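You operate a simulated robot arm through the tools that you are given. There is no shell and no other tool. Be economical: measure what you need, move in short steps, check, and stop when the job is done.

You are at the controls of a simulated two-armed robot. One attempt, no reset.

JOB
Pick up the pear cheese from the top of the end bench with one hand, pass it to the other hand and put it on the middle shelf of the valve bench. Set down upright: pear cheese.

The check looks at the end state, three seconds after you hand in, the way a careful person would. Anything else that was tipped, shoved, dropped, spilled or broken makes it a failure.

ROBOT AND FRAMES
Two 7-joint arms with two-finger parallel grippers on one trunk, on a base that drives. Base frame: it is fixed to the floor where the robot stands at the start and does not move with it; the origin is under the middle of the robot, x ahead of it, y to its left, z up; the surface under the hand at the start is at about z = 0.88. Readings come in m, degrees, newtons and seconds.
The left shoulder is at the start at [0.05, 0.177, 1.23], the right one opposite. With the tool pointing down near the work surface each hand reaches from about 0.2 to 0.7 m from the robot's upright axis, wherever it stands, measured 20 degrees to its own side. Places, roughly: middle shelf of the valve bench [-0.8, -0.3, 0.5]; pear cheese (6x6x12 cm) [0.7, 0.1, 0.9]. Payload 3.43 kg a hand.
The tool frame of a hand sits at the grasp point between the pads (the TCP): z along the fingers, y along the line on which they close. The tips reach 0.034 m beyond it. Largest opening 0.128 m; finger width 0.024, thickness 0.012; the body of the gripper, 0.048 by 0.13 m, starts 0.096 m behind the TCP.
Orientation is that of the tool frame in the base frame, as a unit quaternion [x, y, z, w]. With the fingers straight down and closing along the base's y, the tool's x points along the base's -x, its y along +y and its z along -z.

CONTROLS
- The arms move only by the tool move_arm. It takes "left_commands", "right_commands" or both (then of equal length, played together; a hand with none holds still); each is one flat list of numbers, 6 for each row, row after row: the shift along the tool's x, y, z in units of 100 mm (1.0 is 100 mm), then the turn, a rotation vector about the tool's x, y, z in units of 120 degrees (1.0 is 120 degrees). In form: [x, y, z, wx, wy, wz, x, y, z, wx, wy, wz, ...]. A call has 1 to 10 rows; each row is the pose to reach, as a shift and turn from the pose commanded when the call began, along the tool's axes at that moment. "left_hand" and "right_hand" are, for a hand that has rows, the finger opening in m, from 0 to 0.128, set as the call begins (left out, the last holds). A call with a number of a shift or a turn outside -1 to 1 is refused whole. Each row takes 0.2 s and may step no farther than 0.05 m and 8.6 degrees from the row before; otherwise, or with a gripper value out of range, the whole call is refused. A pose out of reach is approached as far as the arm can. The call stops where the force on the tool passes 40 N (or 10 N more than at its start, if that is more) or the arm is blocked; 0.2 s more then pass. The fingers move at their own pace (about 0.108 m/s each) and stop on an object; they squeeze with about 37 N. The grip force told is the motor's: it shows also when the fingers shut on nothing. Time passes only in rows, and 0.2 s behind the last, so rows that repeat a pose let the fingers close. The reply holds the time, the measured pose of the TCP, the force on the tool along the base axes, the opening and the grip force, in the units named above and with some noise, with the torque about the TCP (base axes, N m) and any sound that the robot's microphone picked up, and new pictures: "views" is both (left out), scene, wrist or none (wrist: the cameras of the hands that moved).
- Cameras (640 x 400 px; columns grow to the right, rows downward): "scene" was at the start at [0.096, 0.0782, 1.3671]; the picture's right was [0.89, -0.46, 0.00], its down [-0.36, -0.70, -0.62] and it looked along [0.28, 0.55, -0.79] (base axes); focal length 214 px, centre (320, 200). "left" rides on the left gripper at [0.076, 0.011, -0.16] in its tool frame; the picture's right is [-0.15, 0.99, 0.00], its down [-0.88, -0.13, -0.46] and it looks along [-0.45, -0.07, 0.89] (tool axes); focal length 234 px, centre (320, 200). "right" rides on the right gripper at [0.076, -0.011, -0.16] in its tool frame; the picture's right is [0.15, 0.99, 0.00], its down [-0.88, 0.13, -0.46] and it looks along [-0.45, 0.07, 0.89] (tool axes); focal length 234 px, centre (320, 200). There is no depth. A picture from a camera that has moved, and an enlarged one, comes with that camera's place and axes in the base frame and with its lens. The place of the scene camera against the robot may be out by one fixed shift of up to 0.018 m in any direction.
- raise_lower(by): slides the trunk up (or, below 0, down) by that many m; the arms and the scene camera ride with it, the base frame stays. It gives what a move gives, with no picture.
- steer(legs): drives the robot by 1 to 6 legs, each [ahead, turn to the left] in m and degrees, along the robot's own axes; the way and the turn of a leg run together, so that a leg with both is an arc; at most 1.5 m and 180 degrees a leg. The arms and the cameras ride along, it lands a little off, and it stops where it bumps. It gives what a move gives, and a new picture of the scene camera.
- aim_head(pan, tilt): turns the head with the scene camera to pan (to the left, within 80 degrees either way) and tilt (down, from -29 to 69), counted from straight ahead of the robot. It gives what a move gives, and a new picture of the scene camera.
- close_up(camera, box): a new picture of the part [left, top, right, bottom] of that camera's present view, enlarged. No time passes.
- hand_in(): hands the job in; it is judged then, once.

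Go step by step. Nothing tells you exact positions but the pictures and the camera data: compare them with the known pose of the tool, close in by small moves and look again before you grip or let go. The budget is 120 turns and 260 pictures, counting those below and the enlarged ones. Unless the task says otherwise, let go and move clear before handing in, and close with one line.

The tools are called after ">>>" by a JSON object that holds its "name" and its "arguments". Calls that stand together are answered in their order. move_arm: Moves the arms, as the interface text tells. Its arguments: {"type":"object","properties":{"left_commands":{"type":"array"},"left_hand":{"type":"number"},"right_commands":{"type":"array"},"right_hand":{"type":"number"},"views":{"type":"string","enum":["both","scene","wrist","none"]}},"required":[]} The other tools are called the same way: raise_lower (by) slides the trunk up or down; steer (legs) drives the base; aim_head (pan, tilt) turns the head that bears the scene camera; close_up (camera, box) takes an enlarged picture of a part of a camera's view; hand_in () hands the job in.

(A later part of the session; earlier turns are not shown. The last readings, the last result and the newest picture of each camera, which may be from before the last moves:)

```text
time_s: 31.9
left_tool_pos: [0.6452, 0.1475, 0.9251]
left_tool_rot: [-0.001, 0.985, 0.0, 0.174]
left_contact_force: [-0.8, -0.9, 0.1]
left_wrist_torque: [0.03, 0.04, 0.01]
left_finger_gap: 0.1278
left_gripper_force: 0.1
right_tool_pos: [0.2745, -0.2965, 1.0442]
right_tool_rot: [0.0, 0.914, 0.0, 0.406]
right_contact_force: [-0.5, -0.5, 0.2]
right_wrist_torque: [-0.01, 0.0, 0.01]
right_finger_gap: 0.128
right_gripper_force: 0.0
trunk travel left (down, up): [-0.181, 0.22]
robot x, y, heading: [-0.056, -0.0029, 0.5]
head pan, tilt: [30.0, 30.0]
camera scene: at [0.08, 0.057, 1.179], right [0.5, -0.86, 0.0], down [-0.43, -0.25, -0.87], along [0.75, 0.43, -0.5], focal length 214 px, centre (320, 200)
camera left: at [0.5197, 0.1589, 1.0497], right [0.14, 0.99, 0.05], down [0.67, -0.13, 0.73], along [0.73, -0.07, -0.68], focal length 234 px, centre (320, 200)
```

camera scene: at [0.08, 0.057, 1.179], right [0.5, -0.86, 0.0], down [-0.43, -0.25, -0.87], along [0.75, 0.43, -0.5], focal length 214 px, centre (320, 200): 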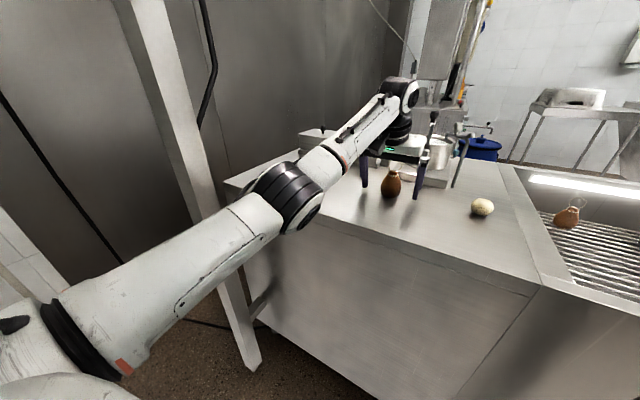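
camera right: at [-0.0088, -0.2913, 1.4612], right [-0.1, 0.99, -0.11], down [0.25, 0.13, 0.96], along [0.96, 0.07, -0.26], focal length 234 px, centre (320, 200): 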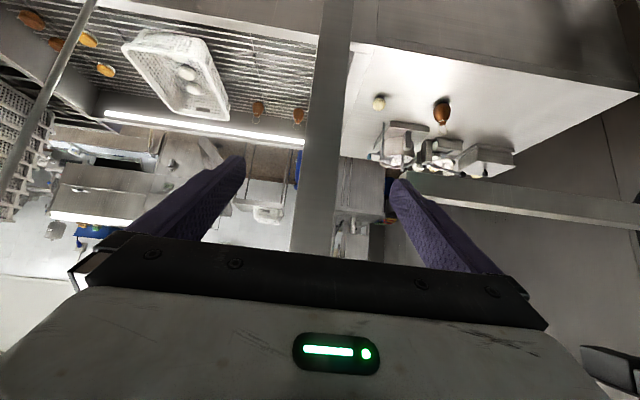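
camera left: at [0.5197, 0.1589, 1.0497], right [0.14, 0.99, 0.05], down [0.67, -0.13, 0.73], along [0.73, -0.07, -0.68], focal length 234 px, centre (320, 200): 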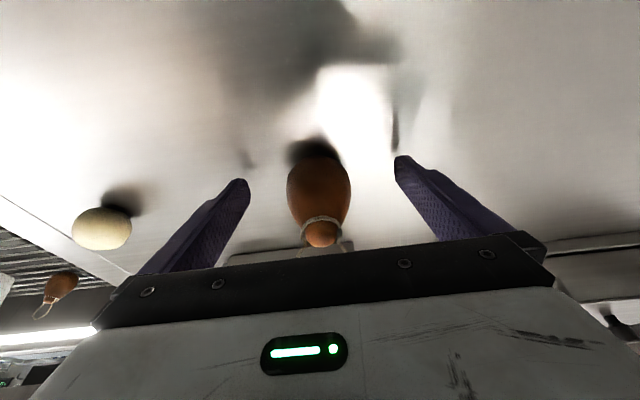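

The cheese is centred between the pads. Closing now.

>>> {"name": "move_arm", "arguments": {"left_commands": [0, 0, 0, 0, 0, 0, 0, 0, 0, 0, 0, 0, 0, 0, 0, 0, 0, 0, 0, 0, 0, 0, 0, 0], "left_hand": 0.03, "views": "wrist"}}

```text
time_s: 32.9
left_tool_pos: [0.6442, 0.1484, 0.9263]
left_tool_rot: [-0.001, 0.985, 0.001, 0.173]
left_contact_force: [0.3, 0.7, 0.7]
left_wrist_torque: [-0.01, 0.01, -0.03]
left_finger_gap: 0.0531
left_gripper_force: 36.4
right_tool_pos: [0.2754, -0.2958, 1.0437]
right_tool_rot: [-0.001, 0.914, 0.0, 0.406]
right_contact_force: [-0.1, 0.4, -0.6]
right_wrist_torque: [0.03, 0.01, 0.03]
right_finger_gap: 0.1277
right_gripper_force: 0.0
trunk travel left (down, up): [-0.181, 0.22]
robot x, y, heading: [-0.0607, -0.0008, 0.1]
head pan, tilt: [30.0, 30.0]
camera left: at [0.5195, 0.1587, 1.0499], right [0.14, 0.99, 0.05], down [0.67, -0.13, 0.73], along [0.73, -0.07, -0.68], focal length 234 px, centre (320, 200)
```

left: 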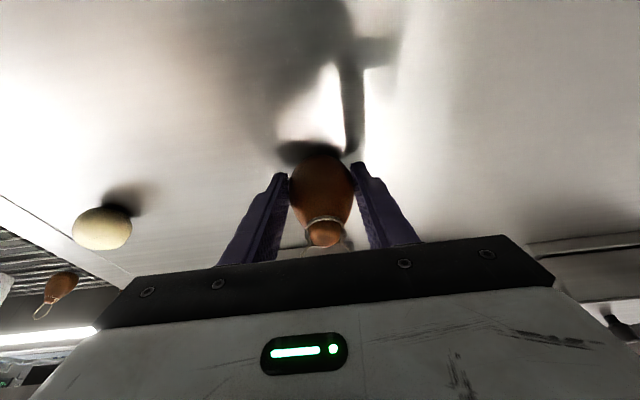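

Held at a 53 mm gap with full force. I lift straight up 6 cm gently.

>>> {"name": "move_arm", "arguments": {"left_commands": [-0.05, 0, -0.14, 0, 0, 0, -0.1, 0, -0.28, 0, 0, 0, -0.15, 0, -0.42, 0, 0, 0, -0.205, 0, -0.564, 0, 0, 0], "views": "both"}}

```text
time_s: 33.9
left_tool_pos: [0.6406, 0.1489, 0.9849]
left_tool_rot: [-0.001, 0.985, 0.0, 0.172]
left_contact_force: [-0.8, -0.5, -0.8]
left_wrist_torque: [-0.01, 0.03, -0.03]
left_finger_gap: 0.0534
left_gripper_force: 36.8
left hand out of reach, approached as far as the arm can: row 4
right_tool_pos: [0.2756, -0.2954, 1.0435]
right_tool_rot: [0.0, 0.914, 0.001, 0.406]
right_contact_force: [0.3, 0.4, 0.0]
right_wrist_torque: [-0.04, -0.01, -0.01]
right_finger_gap: 0.1283
right_gripper_force: 0.0
trunk travel left (down, up): [-0.181, 0.22]
robot x, y, heading: [-0.0614, 0.0012, 0.2]
head pan, tilt: [30.0, 30.0]
camera scene: at [0.0802, 0.0572, 1.1789], right [0.5, -0.86, 0.0], down [-0.43, -0.25, -0.87], along [0.75, 0.43, -0.5], focal length 214 px, centre (320, 200)
camera left: at [0.5156, 0.1601, 1.1087], right [0.14, 0.99, 0.05], down [0.67, -0.13, 0.73], along [0.73, -0.07, -0.68], focal length 234 px, centre (320, 200)
```

scene: 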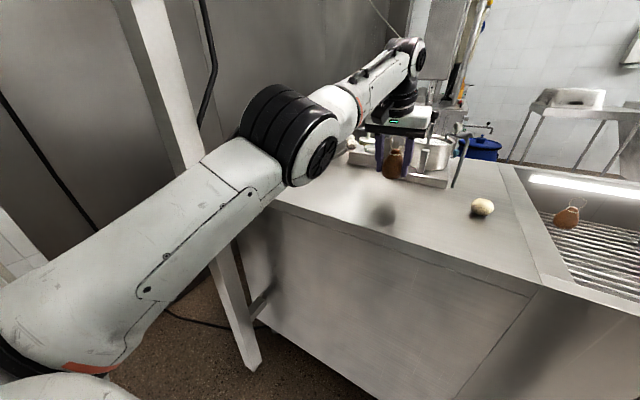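
left: 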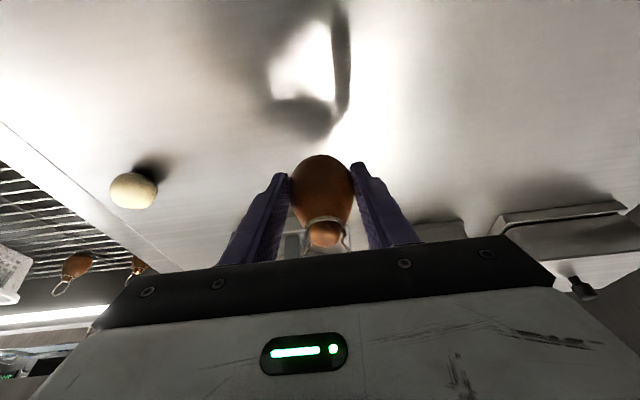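

Lifted cleanly. I lower the trunk 3 cm so the wrist passes well below the rail, then back off 0.09 m.

>>> {"name": "raise_lower", "arguments": {"by": -0.03}}

>>> {"name": "steer", "arguments": {"legs": [[-0.09, 0]]}}

```text
time_s: 34.7
left_tool_pos: [0.6409, 0.1496, 0.9534]
left_tool_rot: [-0.001, 0.985, 0.0, 0.172]
left_contact_force: [-0.5, 0.1, -0.6]
left_wrist_torque: [0.03, -0.01, -0.01]
left_finger_gap: 0.0532
left_gripper_force: 36.7
right_tool_pos: [0.274, -0.2959, 1.0129]
right_tool_rot: [-0.001, 0.914, 0.001, 0.405]
right_contact_force: [0.0, 1.0, 0.2]
right_wrist_torque: [0.06, -0.01, 0.0]
right_finger_gap: 0.1281
right_gripper_force: 0.0
trunk travel left (down, up): [-0.151, 0.25]
robot x, y, heading: [-0.0586, -0.0006, 0.2]
head pan, tilt: [30.0, 30.0]
```

```text
time_s: 35.8
left_tool_pos: [0.5513, 0.1495, 0.9542]
left_tool_rot: [0.0, 0.985, 0.0, 0.173]
left_contact_force: [-0.2, 0.0, -1.6]
left_wrist_torque: [0.03, -0.01, 0.0]
left_finger_gap: 0.0531
left_gripper_force: 37.3
right_tool_pos: [0.187, -0.2969, 1.0139]
right_tool_rot: [0.0, 0.914, 0.001, 0.406]
right_contact_force: [-1.0, 0.9, -1.0]
right_wrist_torque: [-0.01, -0.02, 0.03]
right_finger_gap: 0.1281
right_gripper_force: 0.0
trunk travel left (down, up): [-0.151, 0.25]
robot x, y, heading: [-0.147, 0.0008, 0.1]
head pan, tilt: [30.0, 30.0]
camera scene: at [-0.0089, 0.0567, 1.1491], right [0.5, -0.86, 0.0], down [-0.43, -0.25, -0.87], along [0.75, 0.43, -0.5], focal length 214 px, centre (320, 200)
```

scene: 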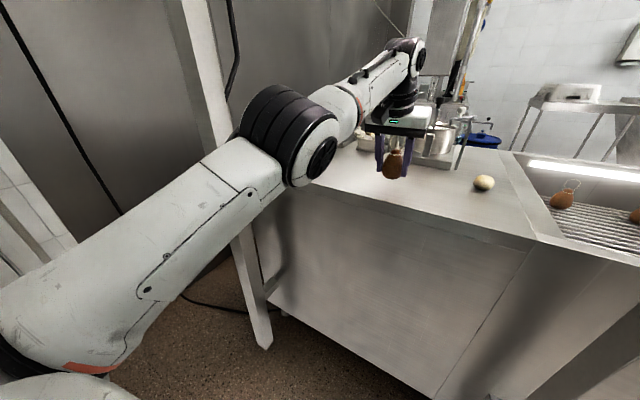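

Now the arm draws back 0.1 m, just clearing the bench edge below the rail.

>>> {"name": "move_arm", "arguments": {"left_commands": [0.31, 0, -0.11, 0, 0, 0, 0.62, 0, -0.225, 0, 0, 0, 0.94, 0, -0.341, 0, 0, 0], "views": "scene"}}

```text
time_s: 36.6
left_tool_pos: [0.538, 0.1377, 0.9849]
left_tool_rot: [-0.001, 0.985, 0.0, 0.171]
left_contact_force: [-0.5, 1.0, -2.1]
left_wrist_torque: [-0.02, 0.03, 0.02]
left_finger_gap: 0.0532
left_gripper_force: 36.8
left hand out of reach, approached as far as the arm can: row 1, 2, 3
right_tool_pos: [0.1857, -0.296, 1.0142]
right_tool_rot: [0.0, 0.914, 0.001, 0.406]
right_contact_force: [0.0, 0.4, -0.1]
right_wrist_torque: [0.0, -0.01, -0.02]
right_finger_gap: 0.1281
right_gripper_force: 0.0
trunk travel left (down, up): [-0.151, 0.25]
robot x, y, heading: [-0.1464, -0.0047, 0.3]
head pan, tilt: [30.0, 30.0]
camera scene: at [-0.0084, 0.0568, 1.149], right [0.5, -0.86, 0.0], down [-0.43, -0.25, -0.87], along [0.75, 0.43, -0.5], focal length 214 px, centre (320, 200)
```

scene: 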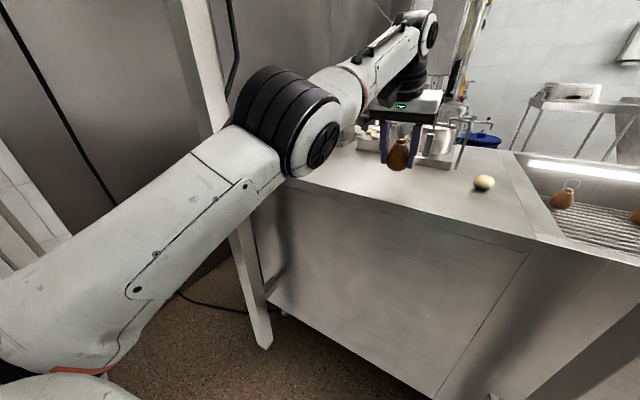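

The wrist is at a joint limit with the steep tool. I'll tip the hand back to the flatter angle that worked before while retracting, and restore it once clear.

>>> {"name": "move_arm", "arguments": {"left_commands": [0.0, 0, 0, 0, -0.0667, 0, 0.1, 0, -0.04, 0, -0.1333, 0, 0.4, 0, -0.14, 0, -0.2, 0, 0.7, 0, -0.25, 0, -0.2667, 0], "views": "both"}}

```text
time_s: 37.6
left_tool_pos: [0.6329, 0.085, 1.0605]
left_tool_rot: [0.0, 0.9, 0.001, 0.436]
left_contact_force: [-0.7, 0.0, -0.7]
left_wrist_torque: [0.02, 0.07, 0.05]
left_finger_gap: 0.0533
left_gripper_force: 36.8
left hand out of reach, approached as far as the arm can: row 1, 2, 3, 4
right_tool_pos: [0.1863, -0.2963, 1.0136]
right_tool_rot: [0.0, 0.914, 0.001, 0.406]
right_contact_force: [-0.1, -0.4, -0.4]
right_wrist_torque: [0.05, -0.05, 0.01]
right_finger_gap: 0.1278
right_gripper_force: 0.0
trunk travel left (down, up): [-0.151, 0.25]
robot x, y, heading: [-0.1441, 0.0001, 0.2]
head pan, tilt: [30.0, 30.0]
camera scene: at [-0.0083, 0.0556, 1.149], right [0.5, -0.86, 0.0], down [-0.43, -0.25, -0.87], along [0.75, 0.44, -0.5], focal length 214 px, centre (320, 200)
camera left: at [0.4602, 0.0959, 1.0997], right [0.09, 0.99, 0.12], down [0.19, -0.13, 0.97], along [0.98, -0.06, -0.2], focal length 234 px, centre (320, 200)
```

scene: 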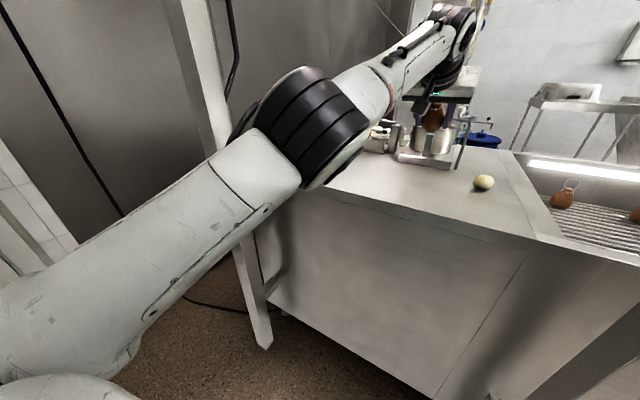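
left: 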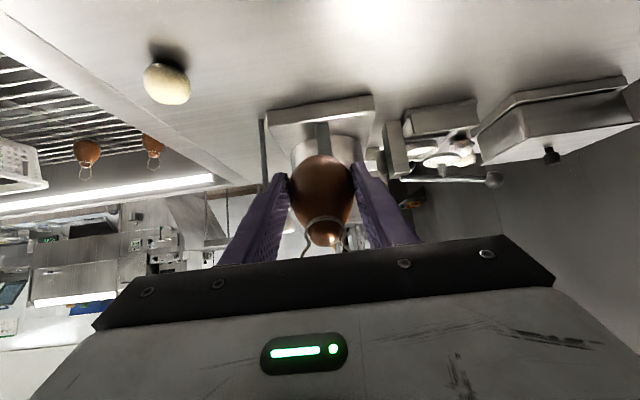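

The solver drifted the hand forward and up; nothing is touched. I try a small step back, left and down along the way it came.

>>> {"name": "move_arm", "arguments": {"left_commands": [0.28, 0.16, -0.03, 0, 0, 0, 0.56, 0.33, -0.06, 0, 0, 0, 0.84, 0.5, -0.1, 0, 0, 0], "views": "scene"}}

```text
time_s: 38.4
left_tool_pos: [0.6542, 0.1193, 1.0266]
left_tool_rot: [-0.001, 0.9, 0.0, 0.435]
left_contact_force: [0.1, 0.4, -0.9]
left_wrist_torque: [0.01, 0.01, 0.02]
left_finger_gap: 0.0531
left_gripper_force: 36.6
left hand out of reach, approached as far as the arm can: row 1, 2, 3
right_tool_pos: [0.1865, -0.2955, 1.0145]
right_tool_rot: [-0.001, 0.914, 0.0, 0.406]
right_contact_force: [0.6, 0.4, -0.5]
right_wrist_torque: [0.0, 0.0, 0.0]
right_finger_gap: 0.1283
right_gripper_force: 0.1
trunk travel left (down, up): [-0.151, 0.25]
robot x, y, heading: [-0.1494, -0.0021, 0.1]
head pan, tilt: [30.0, 30.0]
camera scene: at [-0.0081, 0.0574, 1.1489], right [0.5, -0.86, 0.0], down [-0.43, -0.25, -0.87], along [0.75, 0.43, -0.5], focal length 214 px, centre (320, 200)
```

scene: 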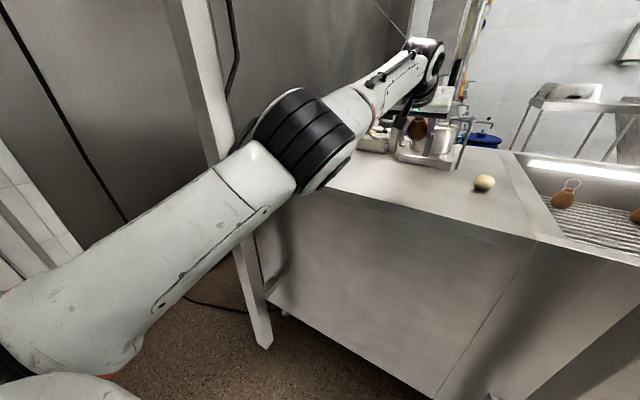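

The elbow has swung up into a cramped shape. I'll reverse the sequence: go back to the steep tool and a lower hand, the pose that was comfortable.

>>> {"name": "move_arm", "arguments": {"left_commands": [0.2, 0.08, -0.01, 0, 0.067, 0, 0.4, 0.15, -0.02, 0, 0.133, 0, 0.6, 0.22, -0.03, 0, 0.2, 0, 0.82, 0.3, -0.04, 0, 0.267, 0], "views": "scene"}}

```text
time_s: 39.4
left_tool_pos: [0.5354, 0.1678, 0.9484]
left_tool_rot: [-0.003, 0.984, -0.002, 0.176]
left_contact_force: [-0.4, -0.3, -0.2]
left_wrist_torque: [0.04, -0.04, -0.03]
left_finger_gap: 0.0528
left_gripper_force: 37.0
left hand out of reach, approached as far as the arm can: row 1, 2, 3, 4
right_tool_pos: [0.1868, -0.2953, 1.0145]
right_tool_rot: [-0.001, 0.914, 0.0, 0.407]
right_contact_force: [-0.6, 0.4, 0.2]
right_wrist_torque: [-0.01, 0.0, -0.01]
right_finger_gap: 0.1278
right_gripper_force: 0.0
trunk travel left (down, up): [-0.151, 0.25]
robot x, y, heading: [-0.1487, 0.0009, 0.0]
head pan, tilt: [30.0, 30.0]
camera scene: at [-0.0089, 0.0577, 1.1491], right [0.5, -0.86, 0.0], down [-0.43, -0.25, -0.87], along [0.75, 0.43, -0.5], focal length 214 px, centre (320, 200)
```

scene: 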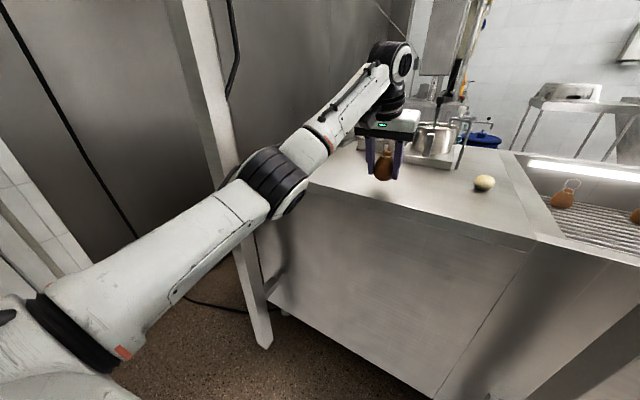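

Good – that returned to a comfortable shape with the cheese upright. I raise the trunk 5 cm for room, then try a short back-and-down step.

>>> {"name": "raise_lower", "arguments": {"by": 0.04}}

>>> {"name": "move_arm", "arguments": {"left_commands": [0.15, 0, 0.05, 0, 0, 0, 0.3, 0, 0.1, 0, 0, 0, 0.45, 0, 0.15, 0, 0, 0], "views": "scene"}}

```text
time_s: 40.2
left_tool_pos: [0.5372, 0.1663, 0.9902]
left_tool_rot: [-0.001, 0.984, -0.001, 0.177]
left_contact_force: [-0.6, 0.1, -0.7]
left_wrist_torque: [0.01, 0.04, 0.0]
left_finger_gap: 0.0527
left_gripper_force: 37.2
right_tool_pos: [0.1867, -0.2956, 1.0535]
right_tool_rot: [0.0, 0.914, 0.001, 0.406]
right_contact_force: [-0.4, -0.1, 0.5]
right_wrist_torque: [-0.02, -0.03, -0.01]
right_finger_gap: 0.1279
right_gripper_force: 0.2
trunk travel left (down, up): [-0.191, 0.21]
robot x, y, heading: [-0.1486, -0.0007, 0.0]
head pan, tilt: [30.0, 30.0]
```

```text
time_s: 41.0
left_tool_pos: [0.499, 0.1644, 0.9569]
left_tool_rot: [-0.001, 0.984, -0.002, 0.179]
left_contact_force: [-0.3, 0.0, -1.6]
left_wrist_torque: [-0.02, 0.02, 0.0]
left_finger_gap: 0.0529
left_gripper_force: 37.1
right_tool_pos: [0.1863, -0.2955, 1.0541]
right_tool_rot: [0.001, 0.914, 0.0, 0.406]
right_contact_force: [0.0, 0.8, -0.3]
right_wrist_torque: [0.01, 0.02, -0.02]
right_finger_gap: 0.1281
right_gripper_force: 0.1
trunk travel left (down, up): [-0.191, 0.21]
robot x, y, heading: [-0.15, 0.0008, 0.1]
head pan, tilt: [30.0, 30.0]
camera scene: at [-0.0086, 0.0567, 1.189], right [0.5, -0.86, 0.0], down [-0.43, -0.25, -0.87], along [0.75, 0.43, -0.5], focal length 214 px, centre (320, 200)
```

scene: 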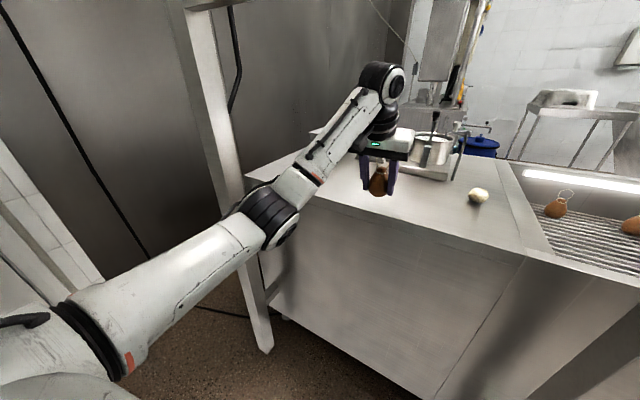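

Works: the elbow bends freely again. Continue straight back 0.09 m at the same height.

>>> {"name": "move_arm", "arguments": {"left_commands": [0.28, 0, -0.1, 0, 0, 0, 0.56, 0, -0.21, 0, 0, 0, 0.85, 0, -0.31, 0, 0, 0], "views": "both"}}

```text
time_s: 41.8
left_tool_pos: [0.4094, 0.1687, 0.9581]
left_tool_rot: [-0.001, 0.984, -0.001, 0.177]
left_contact_force: [0.6, -0.9, -2.7]
left_wrist_torque: [-0.01, 0.02, -0.04]
left_finger_gap: 0.0528
left_gripper_force: 36.8
right_tool_pos: [0.1867, -0.295, 1.0533]
right_tool_rot: [0.0, 0.914, 0.0, 0.406]
right_contact_force: [0.8, -0.3, 0.4]
right_wrist_torque: [-0.01, -0.02, 0.0]
right_finger_gap: 0.1281
right_gripper_force: 0.1
trunk travel left (down, up): [-0.191, 0.21]
robot x, y, heading: [-0.1484, 0.0003, 0.1]
head pan, tilt: [30.0, 30.0]
camera scene: at [-0.0088, 0.0568, 1.1891], right [0.5, -0.86, 0.0], down [-0.43, -0.25, -0.87], along [0.75, 0.43, -0.5], focal length 214 px, centre (320, 200)
camera left: at [0.2822, 0.1786, 1.0809], right [0.14, 0.99, 0.05], down [0.67, -0.13, 0.74], along [0.73, -0.07, -0.68], focal length 234 px, centre (320, 200)
```

scene: 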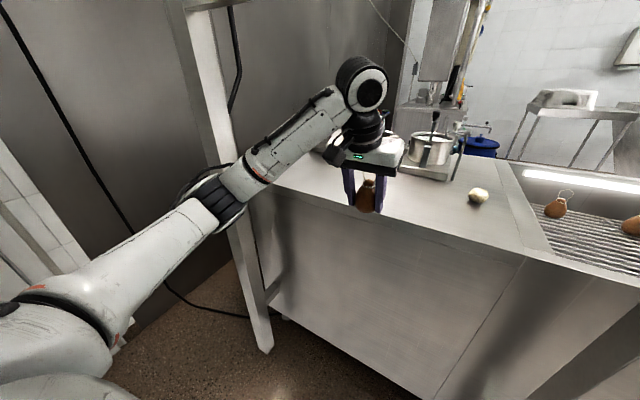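
left: 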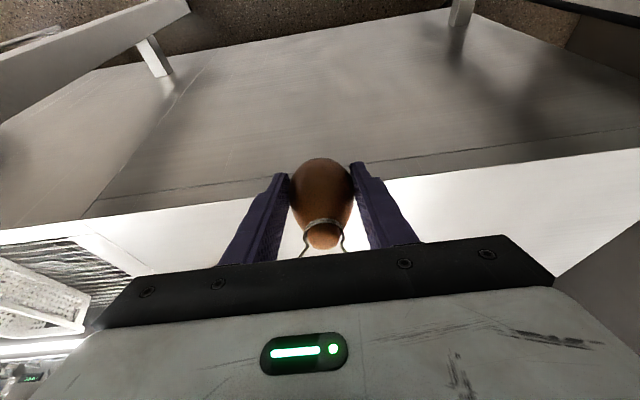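

Clear of the bench and below the rail. One more 0.09 m back.

>>> {"name": "move_arm", "arguments": {"left_commands": [0.28, 0, -0.1, 0, 0, 0, 0.56, 0, -0.21, 0, 0, 0, 0.85, 0, -0.31, 0, 0, 0], "views": "none"}}

>>> {"name": "aim_head", "arguments": {"pan": 0, "tilt": 45}}

```text
time_s: 42.6
left_tool_pos: [0.3184, 0.1659, 0.9569]
left_tool_rot: [-0.001, 0.984, -0.002, 0.178]
left_contact_force: [0.0, -0.3, -1.1]
left_wrist_torque: [0.01, -0.01, 0.02]
left_finger_gap: 0.0527
left_gripper_force: 37.5
right_tool_pos: [0.1853, -0.2954, 1.0526]
right_tool_rot: [-0.001, 0.914, 0.001, 0.406]
right_contact_force: [-0.2, 0.0, -0.3]
right_wrist_torque: [0.01, 0.0, 0.0]
right_finger_gap: 0.1281
right_gripper_force: 0.1
trunk travel left (down, up): [-0.191, 0.21]
robot x, y, heading: [-0.152, 0.0007, 0.3]
head pan, tilt: [30.0, 30.0]
```

```text
time_s: 43.5
left_tool_pos: [0.3204, 0.1659, 0.9563]
left_tool_rot: [-0.001, 0.984, -0.001, 0.178]
left_contact_force: [-0.7, 0.4, -1.6]
left_wrist_torque: [0.0, 0.04, 0.0]
left_finger_gap: 0.0528
left_gripper_force: 37.2
right_tool_pos: [0.1868, -0.2961, 1.0544]
right_tool_rot: [0.0, 0.914, 0.0, 0.406]
right_contact_force: [0.6, -0.2, 0.6]
right_wrist_torque: [0.04, 0.0, 0.02]
right_finger_gap: 0.1279
right_gripper_force: 0.0
trunk travel left (down, up): [-0.191, 0.21]
robot x, y, heading: [-0.1478, -0.0032, 0.1]
head pan, tilt: [0.0, 45.0]
camera scene: at [-0.0056, 0.0116, 1.1665], right [0.0, -1.0, 0.0], down [-0.71, 0.0, -0.71], along [0.71, 0.0, -0.71], focal length 214 px, centre (320, 200)
```

scene: 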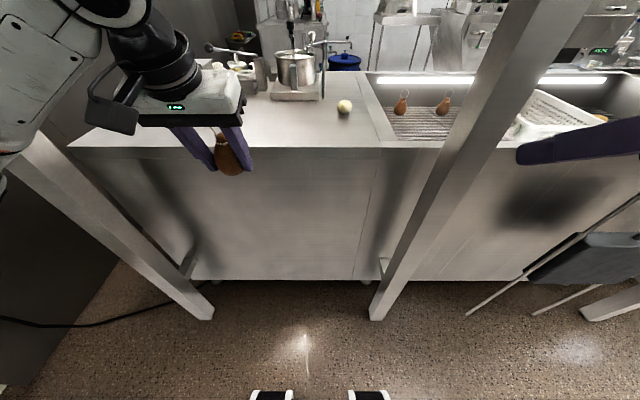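

Left hand now holds the cheese at (0.32, 0.166, 0.956), clear of the frame. For the pass, I turn the right hand to point to the left (yaw +90°) so it can take the cheese from the side.

>>> {"name": "move_arm", "arguments": {"right_commands": [0, 0.1, 0, -0.0464, 0, -0.0418, 0, 0.2, 0, -0.0928, 0, -0.0836, 0, 0.3, 0, -0.1392, 0, -0.1254, 0, 0.4, 0, -0.1856, 0, -0.1672, 0, 0.5, 0, -0.232, 0, -0.209, 0, 0.6, 0, -0.2784, 0, -0.2508], "views": "none"}}

>>> {"name": "move_arm", "arguments": {"right_commands": [0, 0, 0, -0.0464, 0, -0.0418, 0, 0, 0, -0.0928, 0, -0.0836, 0, 0, 0, -0.1392, 0, -0.1254, 0, 0, 0, -0.1856, 0, -0.1672, 0, 0, 0, -0.232, 0, -0.209, 0, 0, 0, -0.2784, 0, -0.2508], "views": "scene"}}

```text
time_s: 45.0
left_tool_pos: [0.319, 0.1655, 0.9573]
left_tool_rot: [-0.001, 0.984, -0.001, 0.178]
left_contact_force: [-0.1, -0.4, -0.2]
left_wrist_torque: [0.01, 0.02, 0.01]
left_finger_gap: 0.0528
left_gripper_force: 37.4
right_tool_pos: [0.187, -0.2347, 1.0548]
right_tool_rot: [-0.351, 0.844, 0.157, 0.375]
right_contact_force: [0.2, 0.3, 0.3]
right_wrist_torque: [-0.01, 0.0, 0.02]
right_finger_gap: 0.1279
right_gripper_force: 0.1
trunk travel left (down, up): [-0.191, 0.21]
robot x, y, heading: [-0.1493, 0.0017, 0.2]
head pan, tilt: [0.0, 45.0]
```

```text
time_s: 46.4
left_tool_pos: [0.3185, 0.1656, 0.9555]
left_tool_rot: [-0.002, 0.984, -0.001, 0.178]
left_contact_force: [-0.7, 0.2, -0.3]
left_wrist_torque: [-0.03, 0.02, 0.02]
left_finger_gap: 0.0528
left_gripper_force: 36.8
right_tool_pos: [0.122, -0.1759, 1.0779]
right_tool_rot: [0.646, -0.646, -0.288, -0.287]
right_contact_force: [0.4, -0.6, -0.4]
right_wrist_torque: [-0.01, -0.01, 0.01]
right_finger_gap: 0.1282
right_gripper_force: 0.1
right hand out of reach, approached as far as the arm can: row 3, 4, 5, 6
trunk travel left (down, up): [-0.191, 0.21]
robot x, y, heading: [-0.1514, -0.0023, -0.1]
head pan, tilt: [0.0, 45.0]
camera scene: at [-0.0056, 0.0116, 1.1664], right [0.0, -1.0, 0.0], down [-0.71, 0.0, -0.71], along [0.71, 0.0, -0.71], focal length 214 px, centre (320, 200)
```

scene: 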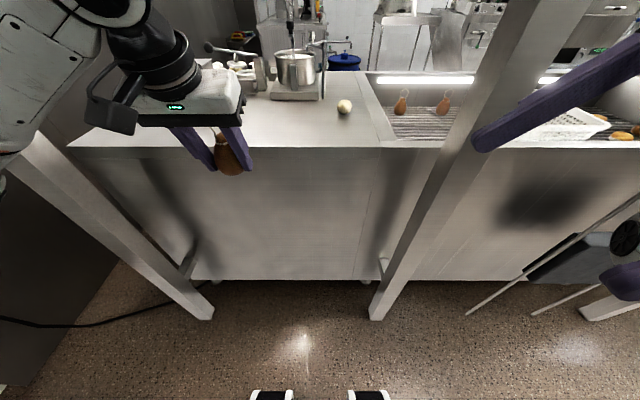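

The right hand now points left. I bring it forward 0.1 m and flatten it to ~25° below horizontal.

>>> {"name": "move_arm", "arguments": {"right_commands": [0, -0.33, 0, 0, -0.047, 0, 0, -0.66, 0, 0, -0.094, 0, 0, -1, 0, 0, -0.142, 0], "views": "none"}}

>>> {"name": "move_arm", "arguments": {"right_commands": [0, -0.33, 0, 0, 0, 0, 0, -0.66, 0, 0, 0, 0, 0, -1, 0, 0, 0, 0], "views": "both"}}

```text
time_s: 47.1
left_tool_pos: [0.319, 0.1661, 0.956]
left_tool_rot: [-0.001, 0.984, -0.001, 0.178]
left_contact_force: [-0.8, -0.6, -0.7]
left_wrist_torque: [-0.02, -0.01, -0.01]
left_finger_gap: 0.0524
left_gripper_force: 37.2
right_tool_pos: [0.1533, -0.1485, 1.1094]
right_tool_rot: [-0.595, 0.597, 0.381, 0.38]
right_contact_force: [0.2, 0.0, 0.7]
right_wrist_torque: [-0.01, -0.03, -0.01]
right_finger_gap: 0.1282
right_gripper_force: 0.0
right hand out of reach, approached as far as the arm can: row 1, 2, 3
trunk travel left (down, up): [-0.191, 0.21]
robot x, y, heading: [-0.1448, -0.0002, 0.2]
head pan, tilt: [0.0, 45.0]
```

```text
time_s: 48.0
left_tool_pos: [0.3181, 0.1653, 0.956]
left_tool_rot: [0.0, 0.984, -0.002, 0.178]
left_contact_force: [-0.7, 0.4, -0.4]
left_wrist_torque: [-0.01, -0.02, 0.02]
left_finger_gap: 0.0523
left_gripper_force: 37.4
right_tool_pos: [0.171, -0.1236, 1.1293]
right_tool_rot: [-0.595, 0.597, 0.381, 0.38]
right_contact_force: [0.5, -0.2, -0.3]
right_wrist_torque: [0.0, 0.0, 0.0]
right_finger_gap: 0.1279
right_gripper_force: 0.0
right hand out of reach, approached as far as the arm can: row 1, 2, 3
trunk travel left (down, up): [-0.191, 0.21]
robot x, y, heading: [-0.1492, 0.0001, 0.1]
head pan, tilt: [0.0, 45.0]
camera scene: at [-0.0056, 0.0113, 1.1664], right [0.0, -1.0, 0.0], down [-0.71, 0.0, -0.71], along [0.71, 0.0, -0.71], focal length 214 px, centre (320, 200)
camera right: at [0.182, -0.3001, 1.1288], right [-0.99, -0.06, -0.13], down [-0.13, -0.04, 0.99], along [-0.06, 1.0, 0.03], focal length 234 px, centre (320, 200)
```

scene: 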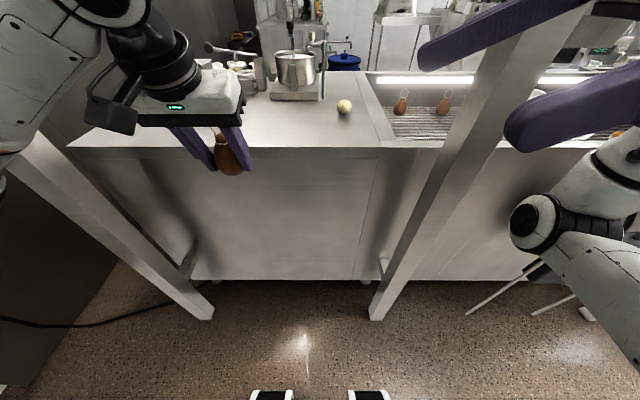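
right: 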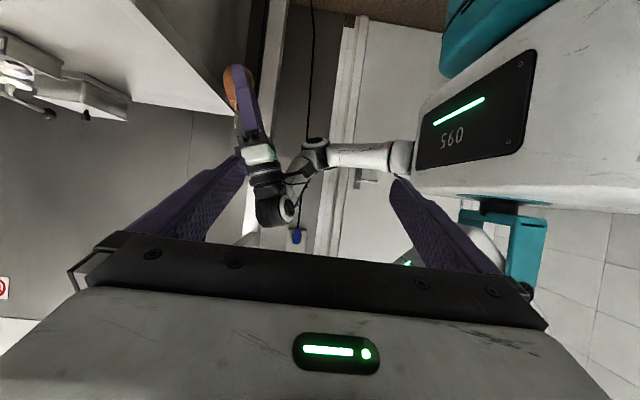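

The right arm is cramped with a full 90° yaw. I ease it to about 55° yaw while moving forward and down; the left hand can turn the other way to keep them perpendicular.

>>> {"name": "move_arm", "arguments": {"right_commands": [0.145, -0.16, 0.067, 0.0529, 0, 0.0245, 0.29, -0.32, 0.134, 0.1058, 0, 0.049, 0.435, -0.48, 0.2, 0.1587, 0, 0.0735, 0.58, -0.64, 0.268, 0.2116, 0, 0.098, 0.726, -0.8, 0.336, 0.2646, 0, 0.1225], "views": "scene"}}

```text
time_s: 49.1
left_tool_pos: [0.3186, 0.1652, 0.9565]
left_tool_rot: [0.0, 0.984, -0.002, 0.178]
left_contact_force: [0.6, 0.4, -0.2]
left_wrist_torque: [0.0, -0.01, 0.01]
left_finger_gap: 0.0527
left_gripper_force: 38.0
right_tool_pos: [0.2497, -0.127, 1.0515]
right_tool_rot: [-0.389, 0.747, 0.249, 0.478]
right_contact_force: [0.3, 1.0, 0.5]
right_wrist_torque: [0.01, -0.04, 0.0]
right_finger_gap: 0.128
right_gripper_force: 0.0
trunk travel left (down, up): [-0.191, 0.21]
robot x, y, heading: [-0.1441, -0.0011, 0.3]
head pan, tilt: [0.0, 45.0]
camera scene: at [-0.0056, 0.0115, 1.1664], right [0.0, -1.0, 0.0], down [-0.71, 0.0, -0.71], along [0.71, 0.0, -0.71], focal length 214 px, centre (320, 200)
```

scene: 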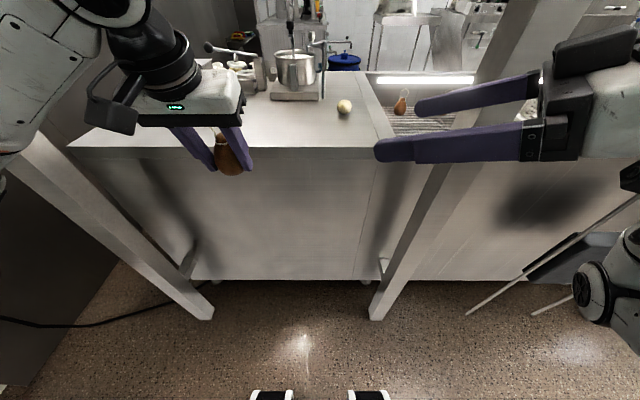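

That works. Now yaw the left hand −35° about the vertical (cheese stays upright).

>>> {"name": "move_arm", "arguments": {"left_commands": [0, -0.06, 0, 0.0204, 0, 0.0547, 0, -0.12, 0, 0.0408, 0, 0.1094, 0, -0.18, 0, 0.0612, 0, 0.164, 0, -0.24, 0, 0.0816, 0, 0.2187, 0, -0.3, 0, 0.1021, 0, 0.2733], "views": "both"}}

>>> {"name": "close_up", "arguments": {"camera": "right", "box": [0, 0, 640, 400]}}

```text
time_s: 50.4
left_tool_pos: [0.3192, 0.1344, 0.9574]
left_tool_rot: [0.297, 0.938, -0.055, 0.17]
left_contact_force: [0.6, 0.0, -0.8]
left_wrist_torque: [0.04, 0.03, -0.02]
left_finger_gap: 0.0523
left_gripper_force: 37.8
right_tool_pos: [0.2504, -0.1257, 1.0508]
right_tool_rot: [-0.389, 0.748, 0.248, 0.478]
right_contact_force: [-0.6, 0.5, -0.3]
right_wrist_torque: [-0.02, -0.01, -0.04]
right_finger_gap: 0.1279
right_gripper_force: 0.1
trunk travel left (down, up): [-0.191, 0.21]
robot x, y, heading: [-0.1504, -0.0012, 0.0]
head pan, tilt: [0.0, 45.0]
camera scene: at [-0.0056, 0.0115, 1.1664], right [0.0, -1.0, 0.0], down [-0.71, 0.0, -0.71], along [0.71, 0.0, -0.71], focal length 214 px, centre (320, 200)
camera left: at [0.2217, 0.218, 1.0806], right [0.68, 0.73, 0.05], down [0.47, -0.49, 0.74], along [0.56, -0.48, -0.67], focal length 234 px, centre (320, 200)
```

scene: 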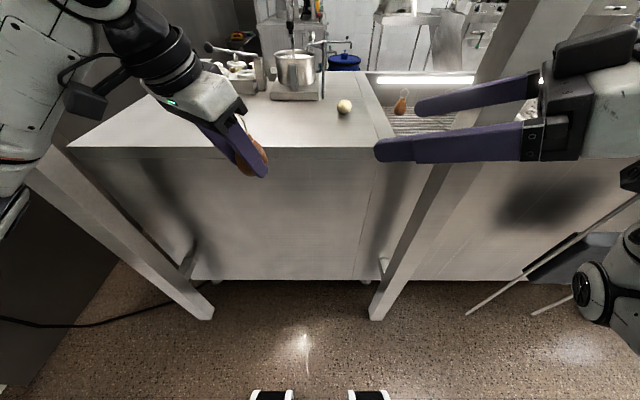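
left: 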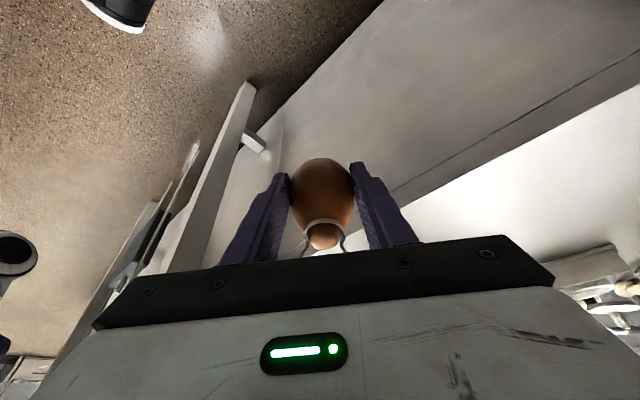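

```text
1.00 times, centred on (320, 200) of right (not enlarged: the box is as wide or as high as the picture)
camera zoom: at [0.1586, -0.2775, 1.0497], right [-0.85, 0.52, -0.13], down [-0.13, 0.04, 0.99], along [0.52, 0.86, 0.03], focal length 234 px, centre (320, 200)
```

zoom: 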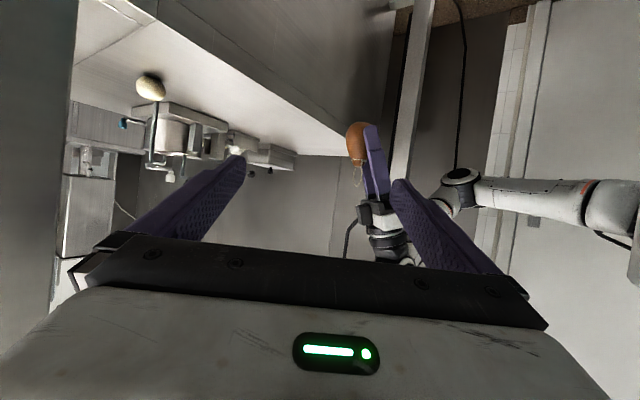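

Cheese body centre is at ≈(0.3245, 0.131, 0.940), confirmed by the right camera. I align the right hand on the approach line, 0.16 m short.

>>> {"name": "move_arm", "arguments": {"right_commands": [0, 0.3, 0.3, 0, 0, 0, -0.01, 0.6, 0.6, 0, 0, 0, -0.017, 0.863, 0.95, 0, 0, 0], "views": "both"}}

```text
time_s: 51.1
left_tool_pos: [0.3183, 0.1357, 0.957]
left_tool_rot: [0.296, 0.938, -0.056, 0.17]
left_contact_force: [-0.6, 0.3, -1.2]
left_wrist_torque: [0.04, 0.03, -0.02]
left_finger_gap: 0.0524
left_gripper_force: 36.9
right_tool_pos: [0.2284, -0.0054, 1.0144]
right_tool_rot: [-0.389, 0.748, 0.248, 0.477]
right_contact_force: [0.0, 0.3, -0.5]
right_wrist_torque: [-0.01, 0.01, 0.02]
right_finger_gap: 0.1282
right_gripper_force: 0.1
trunk travel left (down, up): [-0.191, 0.21]
robot x, y, heading: [-0.15, -0.0022, -0.1]
head pan, tilt: [0.0, 45.0]
camera scene: at [-0.0056, 0.0117, 1.1664], right [0.0, -1.0, 0.0], down [-0.71, 0.0, -0.71], along [0.71, 0.0, -0.71], focal length 214 px, centre (320, 200)
camera right: at [0.1361, -0.1557, 1.0125], right [-0.85, 0.52, -0.13], down [-0.13, 0.04, 0.99], along [0.52, 0.85, 0.03], focal length 234 px, centre (320, 200)
```

scene: 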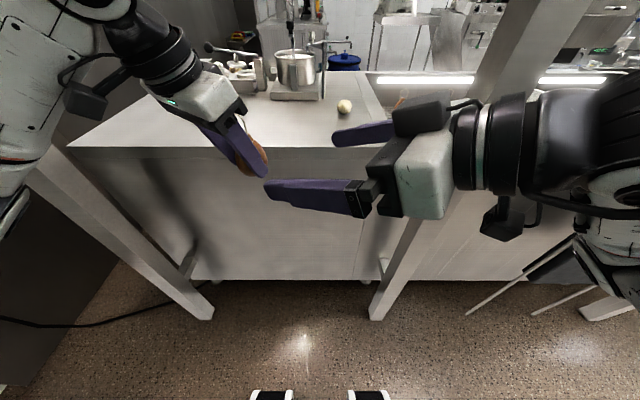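
right: 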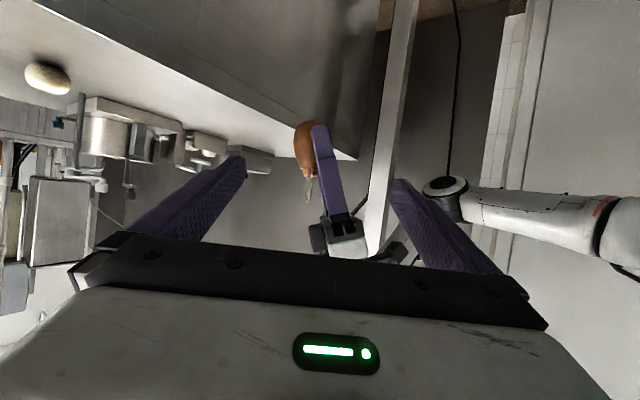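

The cheese sits ~8 mm toward the far edge of the left pads, so I'll approach at a slightly shallower yaw (40°) to keep the right fingers off the left ones. Moving to a pre-grasp point.

>>> {"name": "move_arm", "arguments": {"right_commands": [-0.01, 0.12, 0.28, 0.0567, 0, 0.0261, -0.016, 0.23, 0.56, 0.1135, 0, 0.0523], "views": "both"}}

>>> {"name": "close_up", "arguments": {"camera": "right", "box": [220, 60, 420, 260]}}

```text
time_s: 51.8
left_tool_pos: [0.3177, 0.1352, 0.9575]
left_tool_rot: [0.296, 0.938, -0.056, 0.17]
left_contact_force: [0.5, 0.6, -0.8]
left_wrist_torque: [0.03, 0.01, 0.02]
left_finger_gap: 0.0525
left_gripper_force: 37.6
right_tool_pos: [0.2379, 0.0499, 0.9899]
right_tool_rot: [-0.288, 0.792, 0.183, 0.506]
right_contact_force: [-0.1, -0.7, 1.0]
right_wrist_torque: [0.02, 0.02, -0.02]
right_finger_gap: 0.1278
right_gripper_force: 0.2
trunk travel left (down, up): [-0.191, 0.21]
robot x, y, heading: [-0.1458, 0.0008, 0.3]
head pan, tilt: [0.0, 45.0]
camera scene: at [-0.0056, 0.0119, 1.1664], right [0.0, -1.0, 0.0], down [-0.71, 0.0, -0.71], along [0.71, 0.0, -0.71], focal length 214 px, centre (320, 200)
camera right: at [0.1104, -0.0722, 0.9894], right [-0.68, 0.72, -0.13], down [-0.12, 0.07, 0.99], along [0.72, 0.69, 0.03], focal length 234 px, centre (320, 200)
```

scene: 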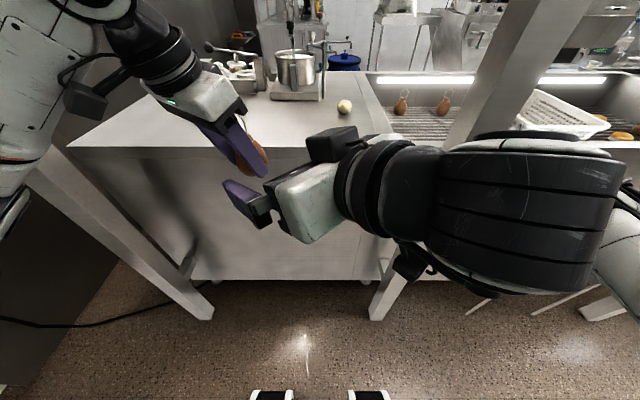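
right: 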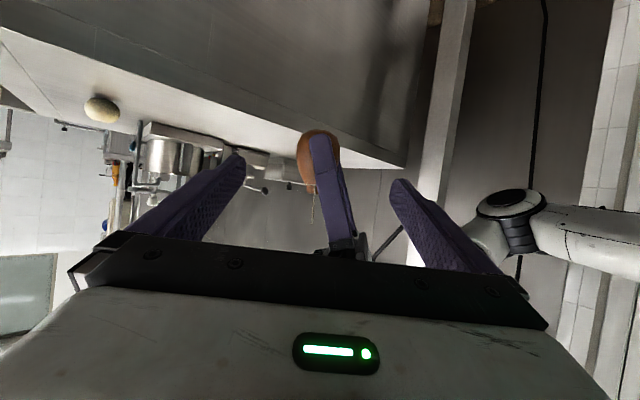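

```text
2.00 times, centred on (320, 160) of right
camera zoom: at [0.1104, -0.0722, 0.9894], right [-0.68, 0.72, -0.13], down [-0.12, 0.07, 0.99], along [0.72, 0.69, 0.03], focal length 468 px, centre (320, 280)
```

zoom: 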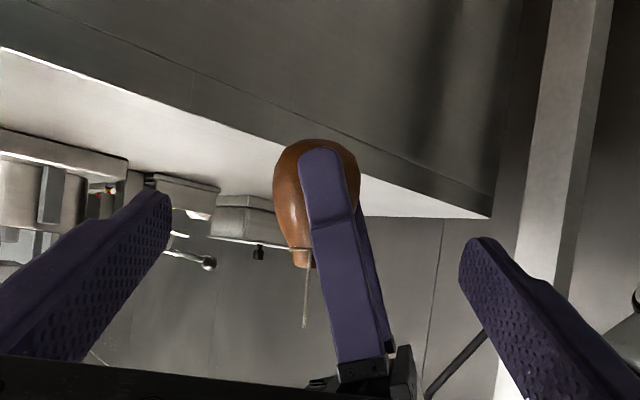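

The approach line passes through the cheese centre and both sides have clearance. Advancing 6 cm, then check.

>>> {"name": "move_arm", "arguments": {"right_commands": [0, 0, 0.2, 0, 0, 0, 0, 0, 0.4, 0, 0, 0, 0, 0, 0.6, 0, 0, 0], "views": "both"}}

```text
time_s: 52.5
left_tool_pos: [0.3179, 0.1353, 0.9576]
left_tool_rot: [0.295, 0.939, -0.055, 0.17]
left_contact_force: [0.3, -0.1, -1.0]
left_wrist_torque: [0.05, 0.06, 0.0]
left_finger_gap: 0.0525
left_gripper_force: 37.1
right_tool_pos: [0.2788, 0.0838, 0.9655]
right_tool_rot: [-0.289, 0.792, 0.184, 0.505]
right_contact_force: [0.3, -0.1, 0.3]
right_wrist_torque: [0.01, 0.02, -0.03]
right_finger_gap: 0.1279
right_gripper_force: 0.1
trunk travel left (down, up): [-0.191, 0.21]
robot x, y, heading: [-0.1456, 0.0016, 0.3]
head pan, tilt: [0.0, 45.0]
camera scene: at [-0.0055, 0.0115, 1.1664], right [0.0, -1.0, 0.0], down [-0.71, 0.0, -0.71], along [0.71, 0.0, -0.71], focal length 214 px, centre (320, 200)
camera right: at [0.1519, -0.038, 0.9641], right [-0.68, 0.72, -0.13], down [-0.12, 0.07, 0.99], along [0.72, 0.69, 0.03], focal length 234 px, centre (320, 200)
```

scene: 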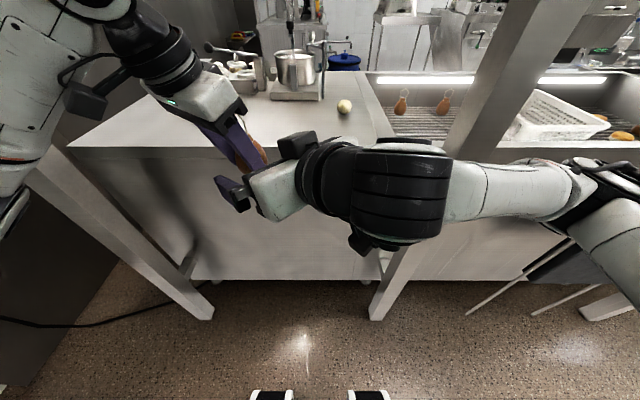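
right: 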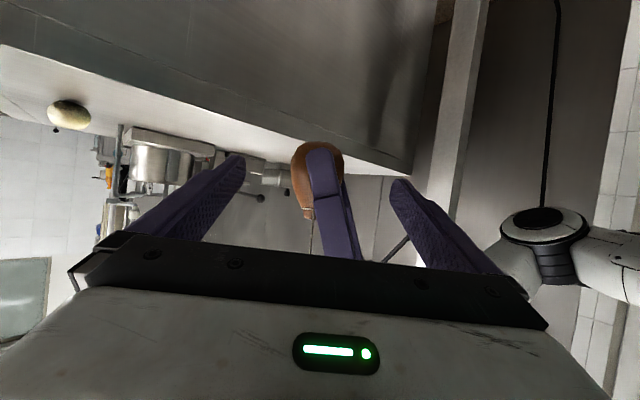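

Still centred. Advancing the last 5 cm.

>>> {"name": "move_arm", "arguments": {"right_commands": [0, 0, 0.17, 0, 0, 0, 0, 0, 0.34, 0, 0, 0, 0, 0, 0.52, 0, 0, 0], "views": "both"}}

>>> {"name": "close_up", "arguments": {"camera": "left", "box": [200, 100, 440, 280]}}

>>> {"name": "close_up", "arguments": {"camera": "right", "box": [200, 100, 440, 280]}}

```text
time_s: 53.4
left_tool_pos: [0.3206, 0.136, 0.9575]
left_tool_rot: [0.297, 0.938, -0.056, 0.169]
left_contact_force: [-0.7, -0.4, 0.1]
left_wrist_torque: [0.02, -0.03, 0.01]
left_finger_gap: 0.0522
left_gripper_force: 37.3
right_tool_pos: [0.3164, 0.1155, 0.9434]
right_tool_rot: [-0.29, 0.792, 0.185, 0.505]
right_contact_force: [0.6, 0.3, 0.2]
right_wrist_torque: [-0.01, 0.01, -0.01]
right_finger_gap: 0.1276
right_gripper_force: 0.0
trunk travel left (down, up): [-0.191, 0.21]
robot x, y, heading: [-0.1496, 0.0021, 0.2]
head pan, tilt: [0.0, 45.0]
camera scene: at [-0.0056, 0.0116, 1.1664], right [0.0, -1.0, 0.0], down [-0.71, 0.0, -0.71], along [0.71, 0.0, -0.71], focal length 214 px, centre (320, 200)
camera right: at [0.1889, -0.0062, 0.9421], right [-0.68, 0.72, -0.13], down [-0.12, 0.07, 0.99], along [0.72, 0.69, 0.03], focal length 234 px, centre (320, 200)
```

scene: 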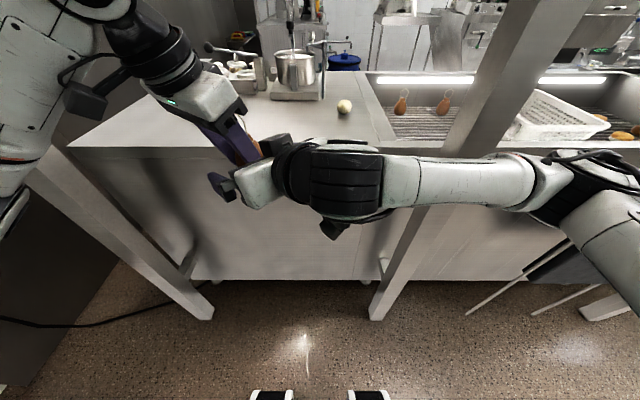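
right: 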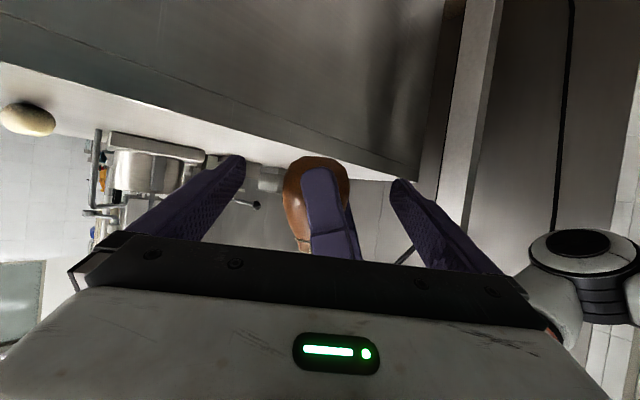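

```text
2.22 times, centred on (320, 190) of left
camera zoom: at [0.2215, 0.2179, 1.0805], right [0.68, 0.73, 0.05], down [0.47, -0.49, 0.74], along [0.56, -0.48, -0.67], focal length 520 px, centre (320, 222)
```

zoom: 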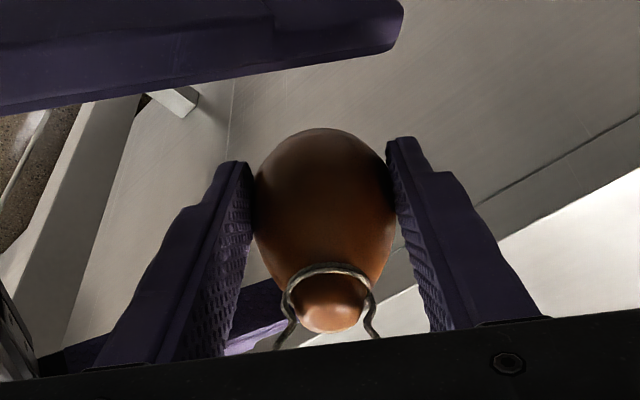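

```text
2.22 times, centred on (320, 190) of right
camera zoom: at [0.1889, -0.0062, 0.9421], right [-0.68, 0.72, -0.13], down [-0.12, 0.07, 0.99], along [0.72, 0.69, 0.03], focal length 520 px, centre (320, 222)
```

zoom: 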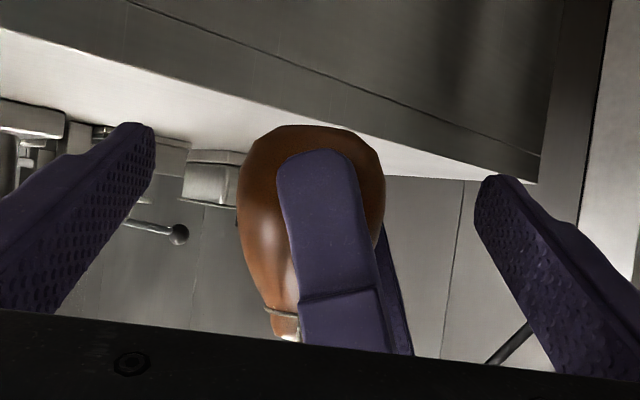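

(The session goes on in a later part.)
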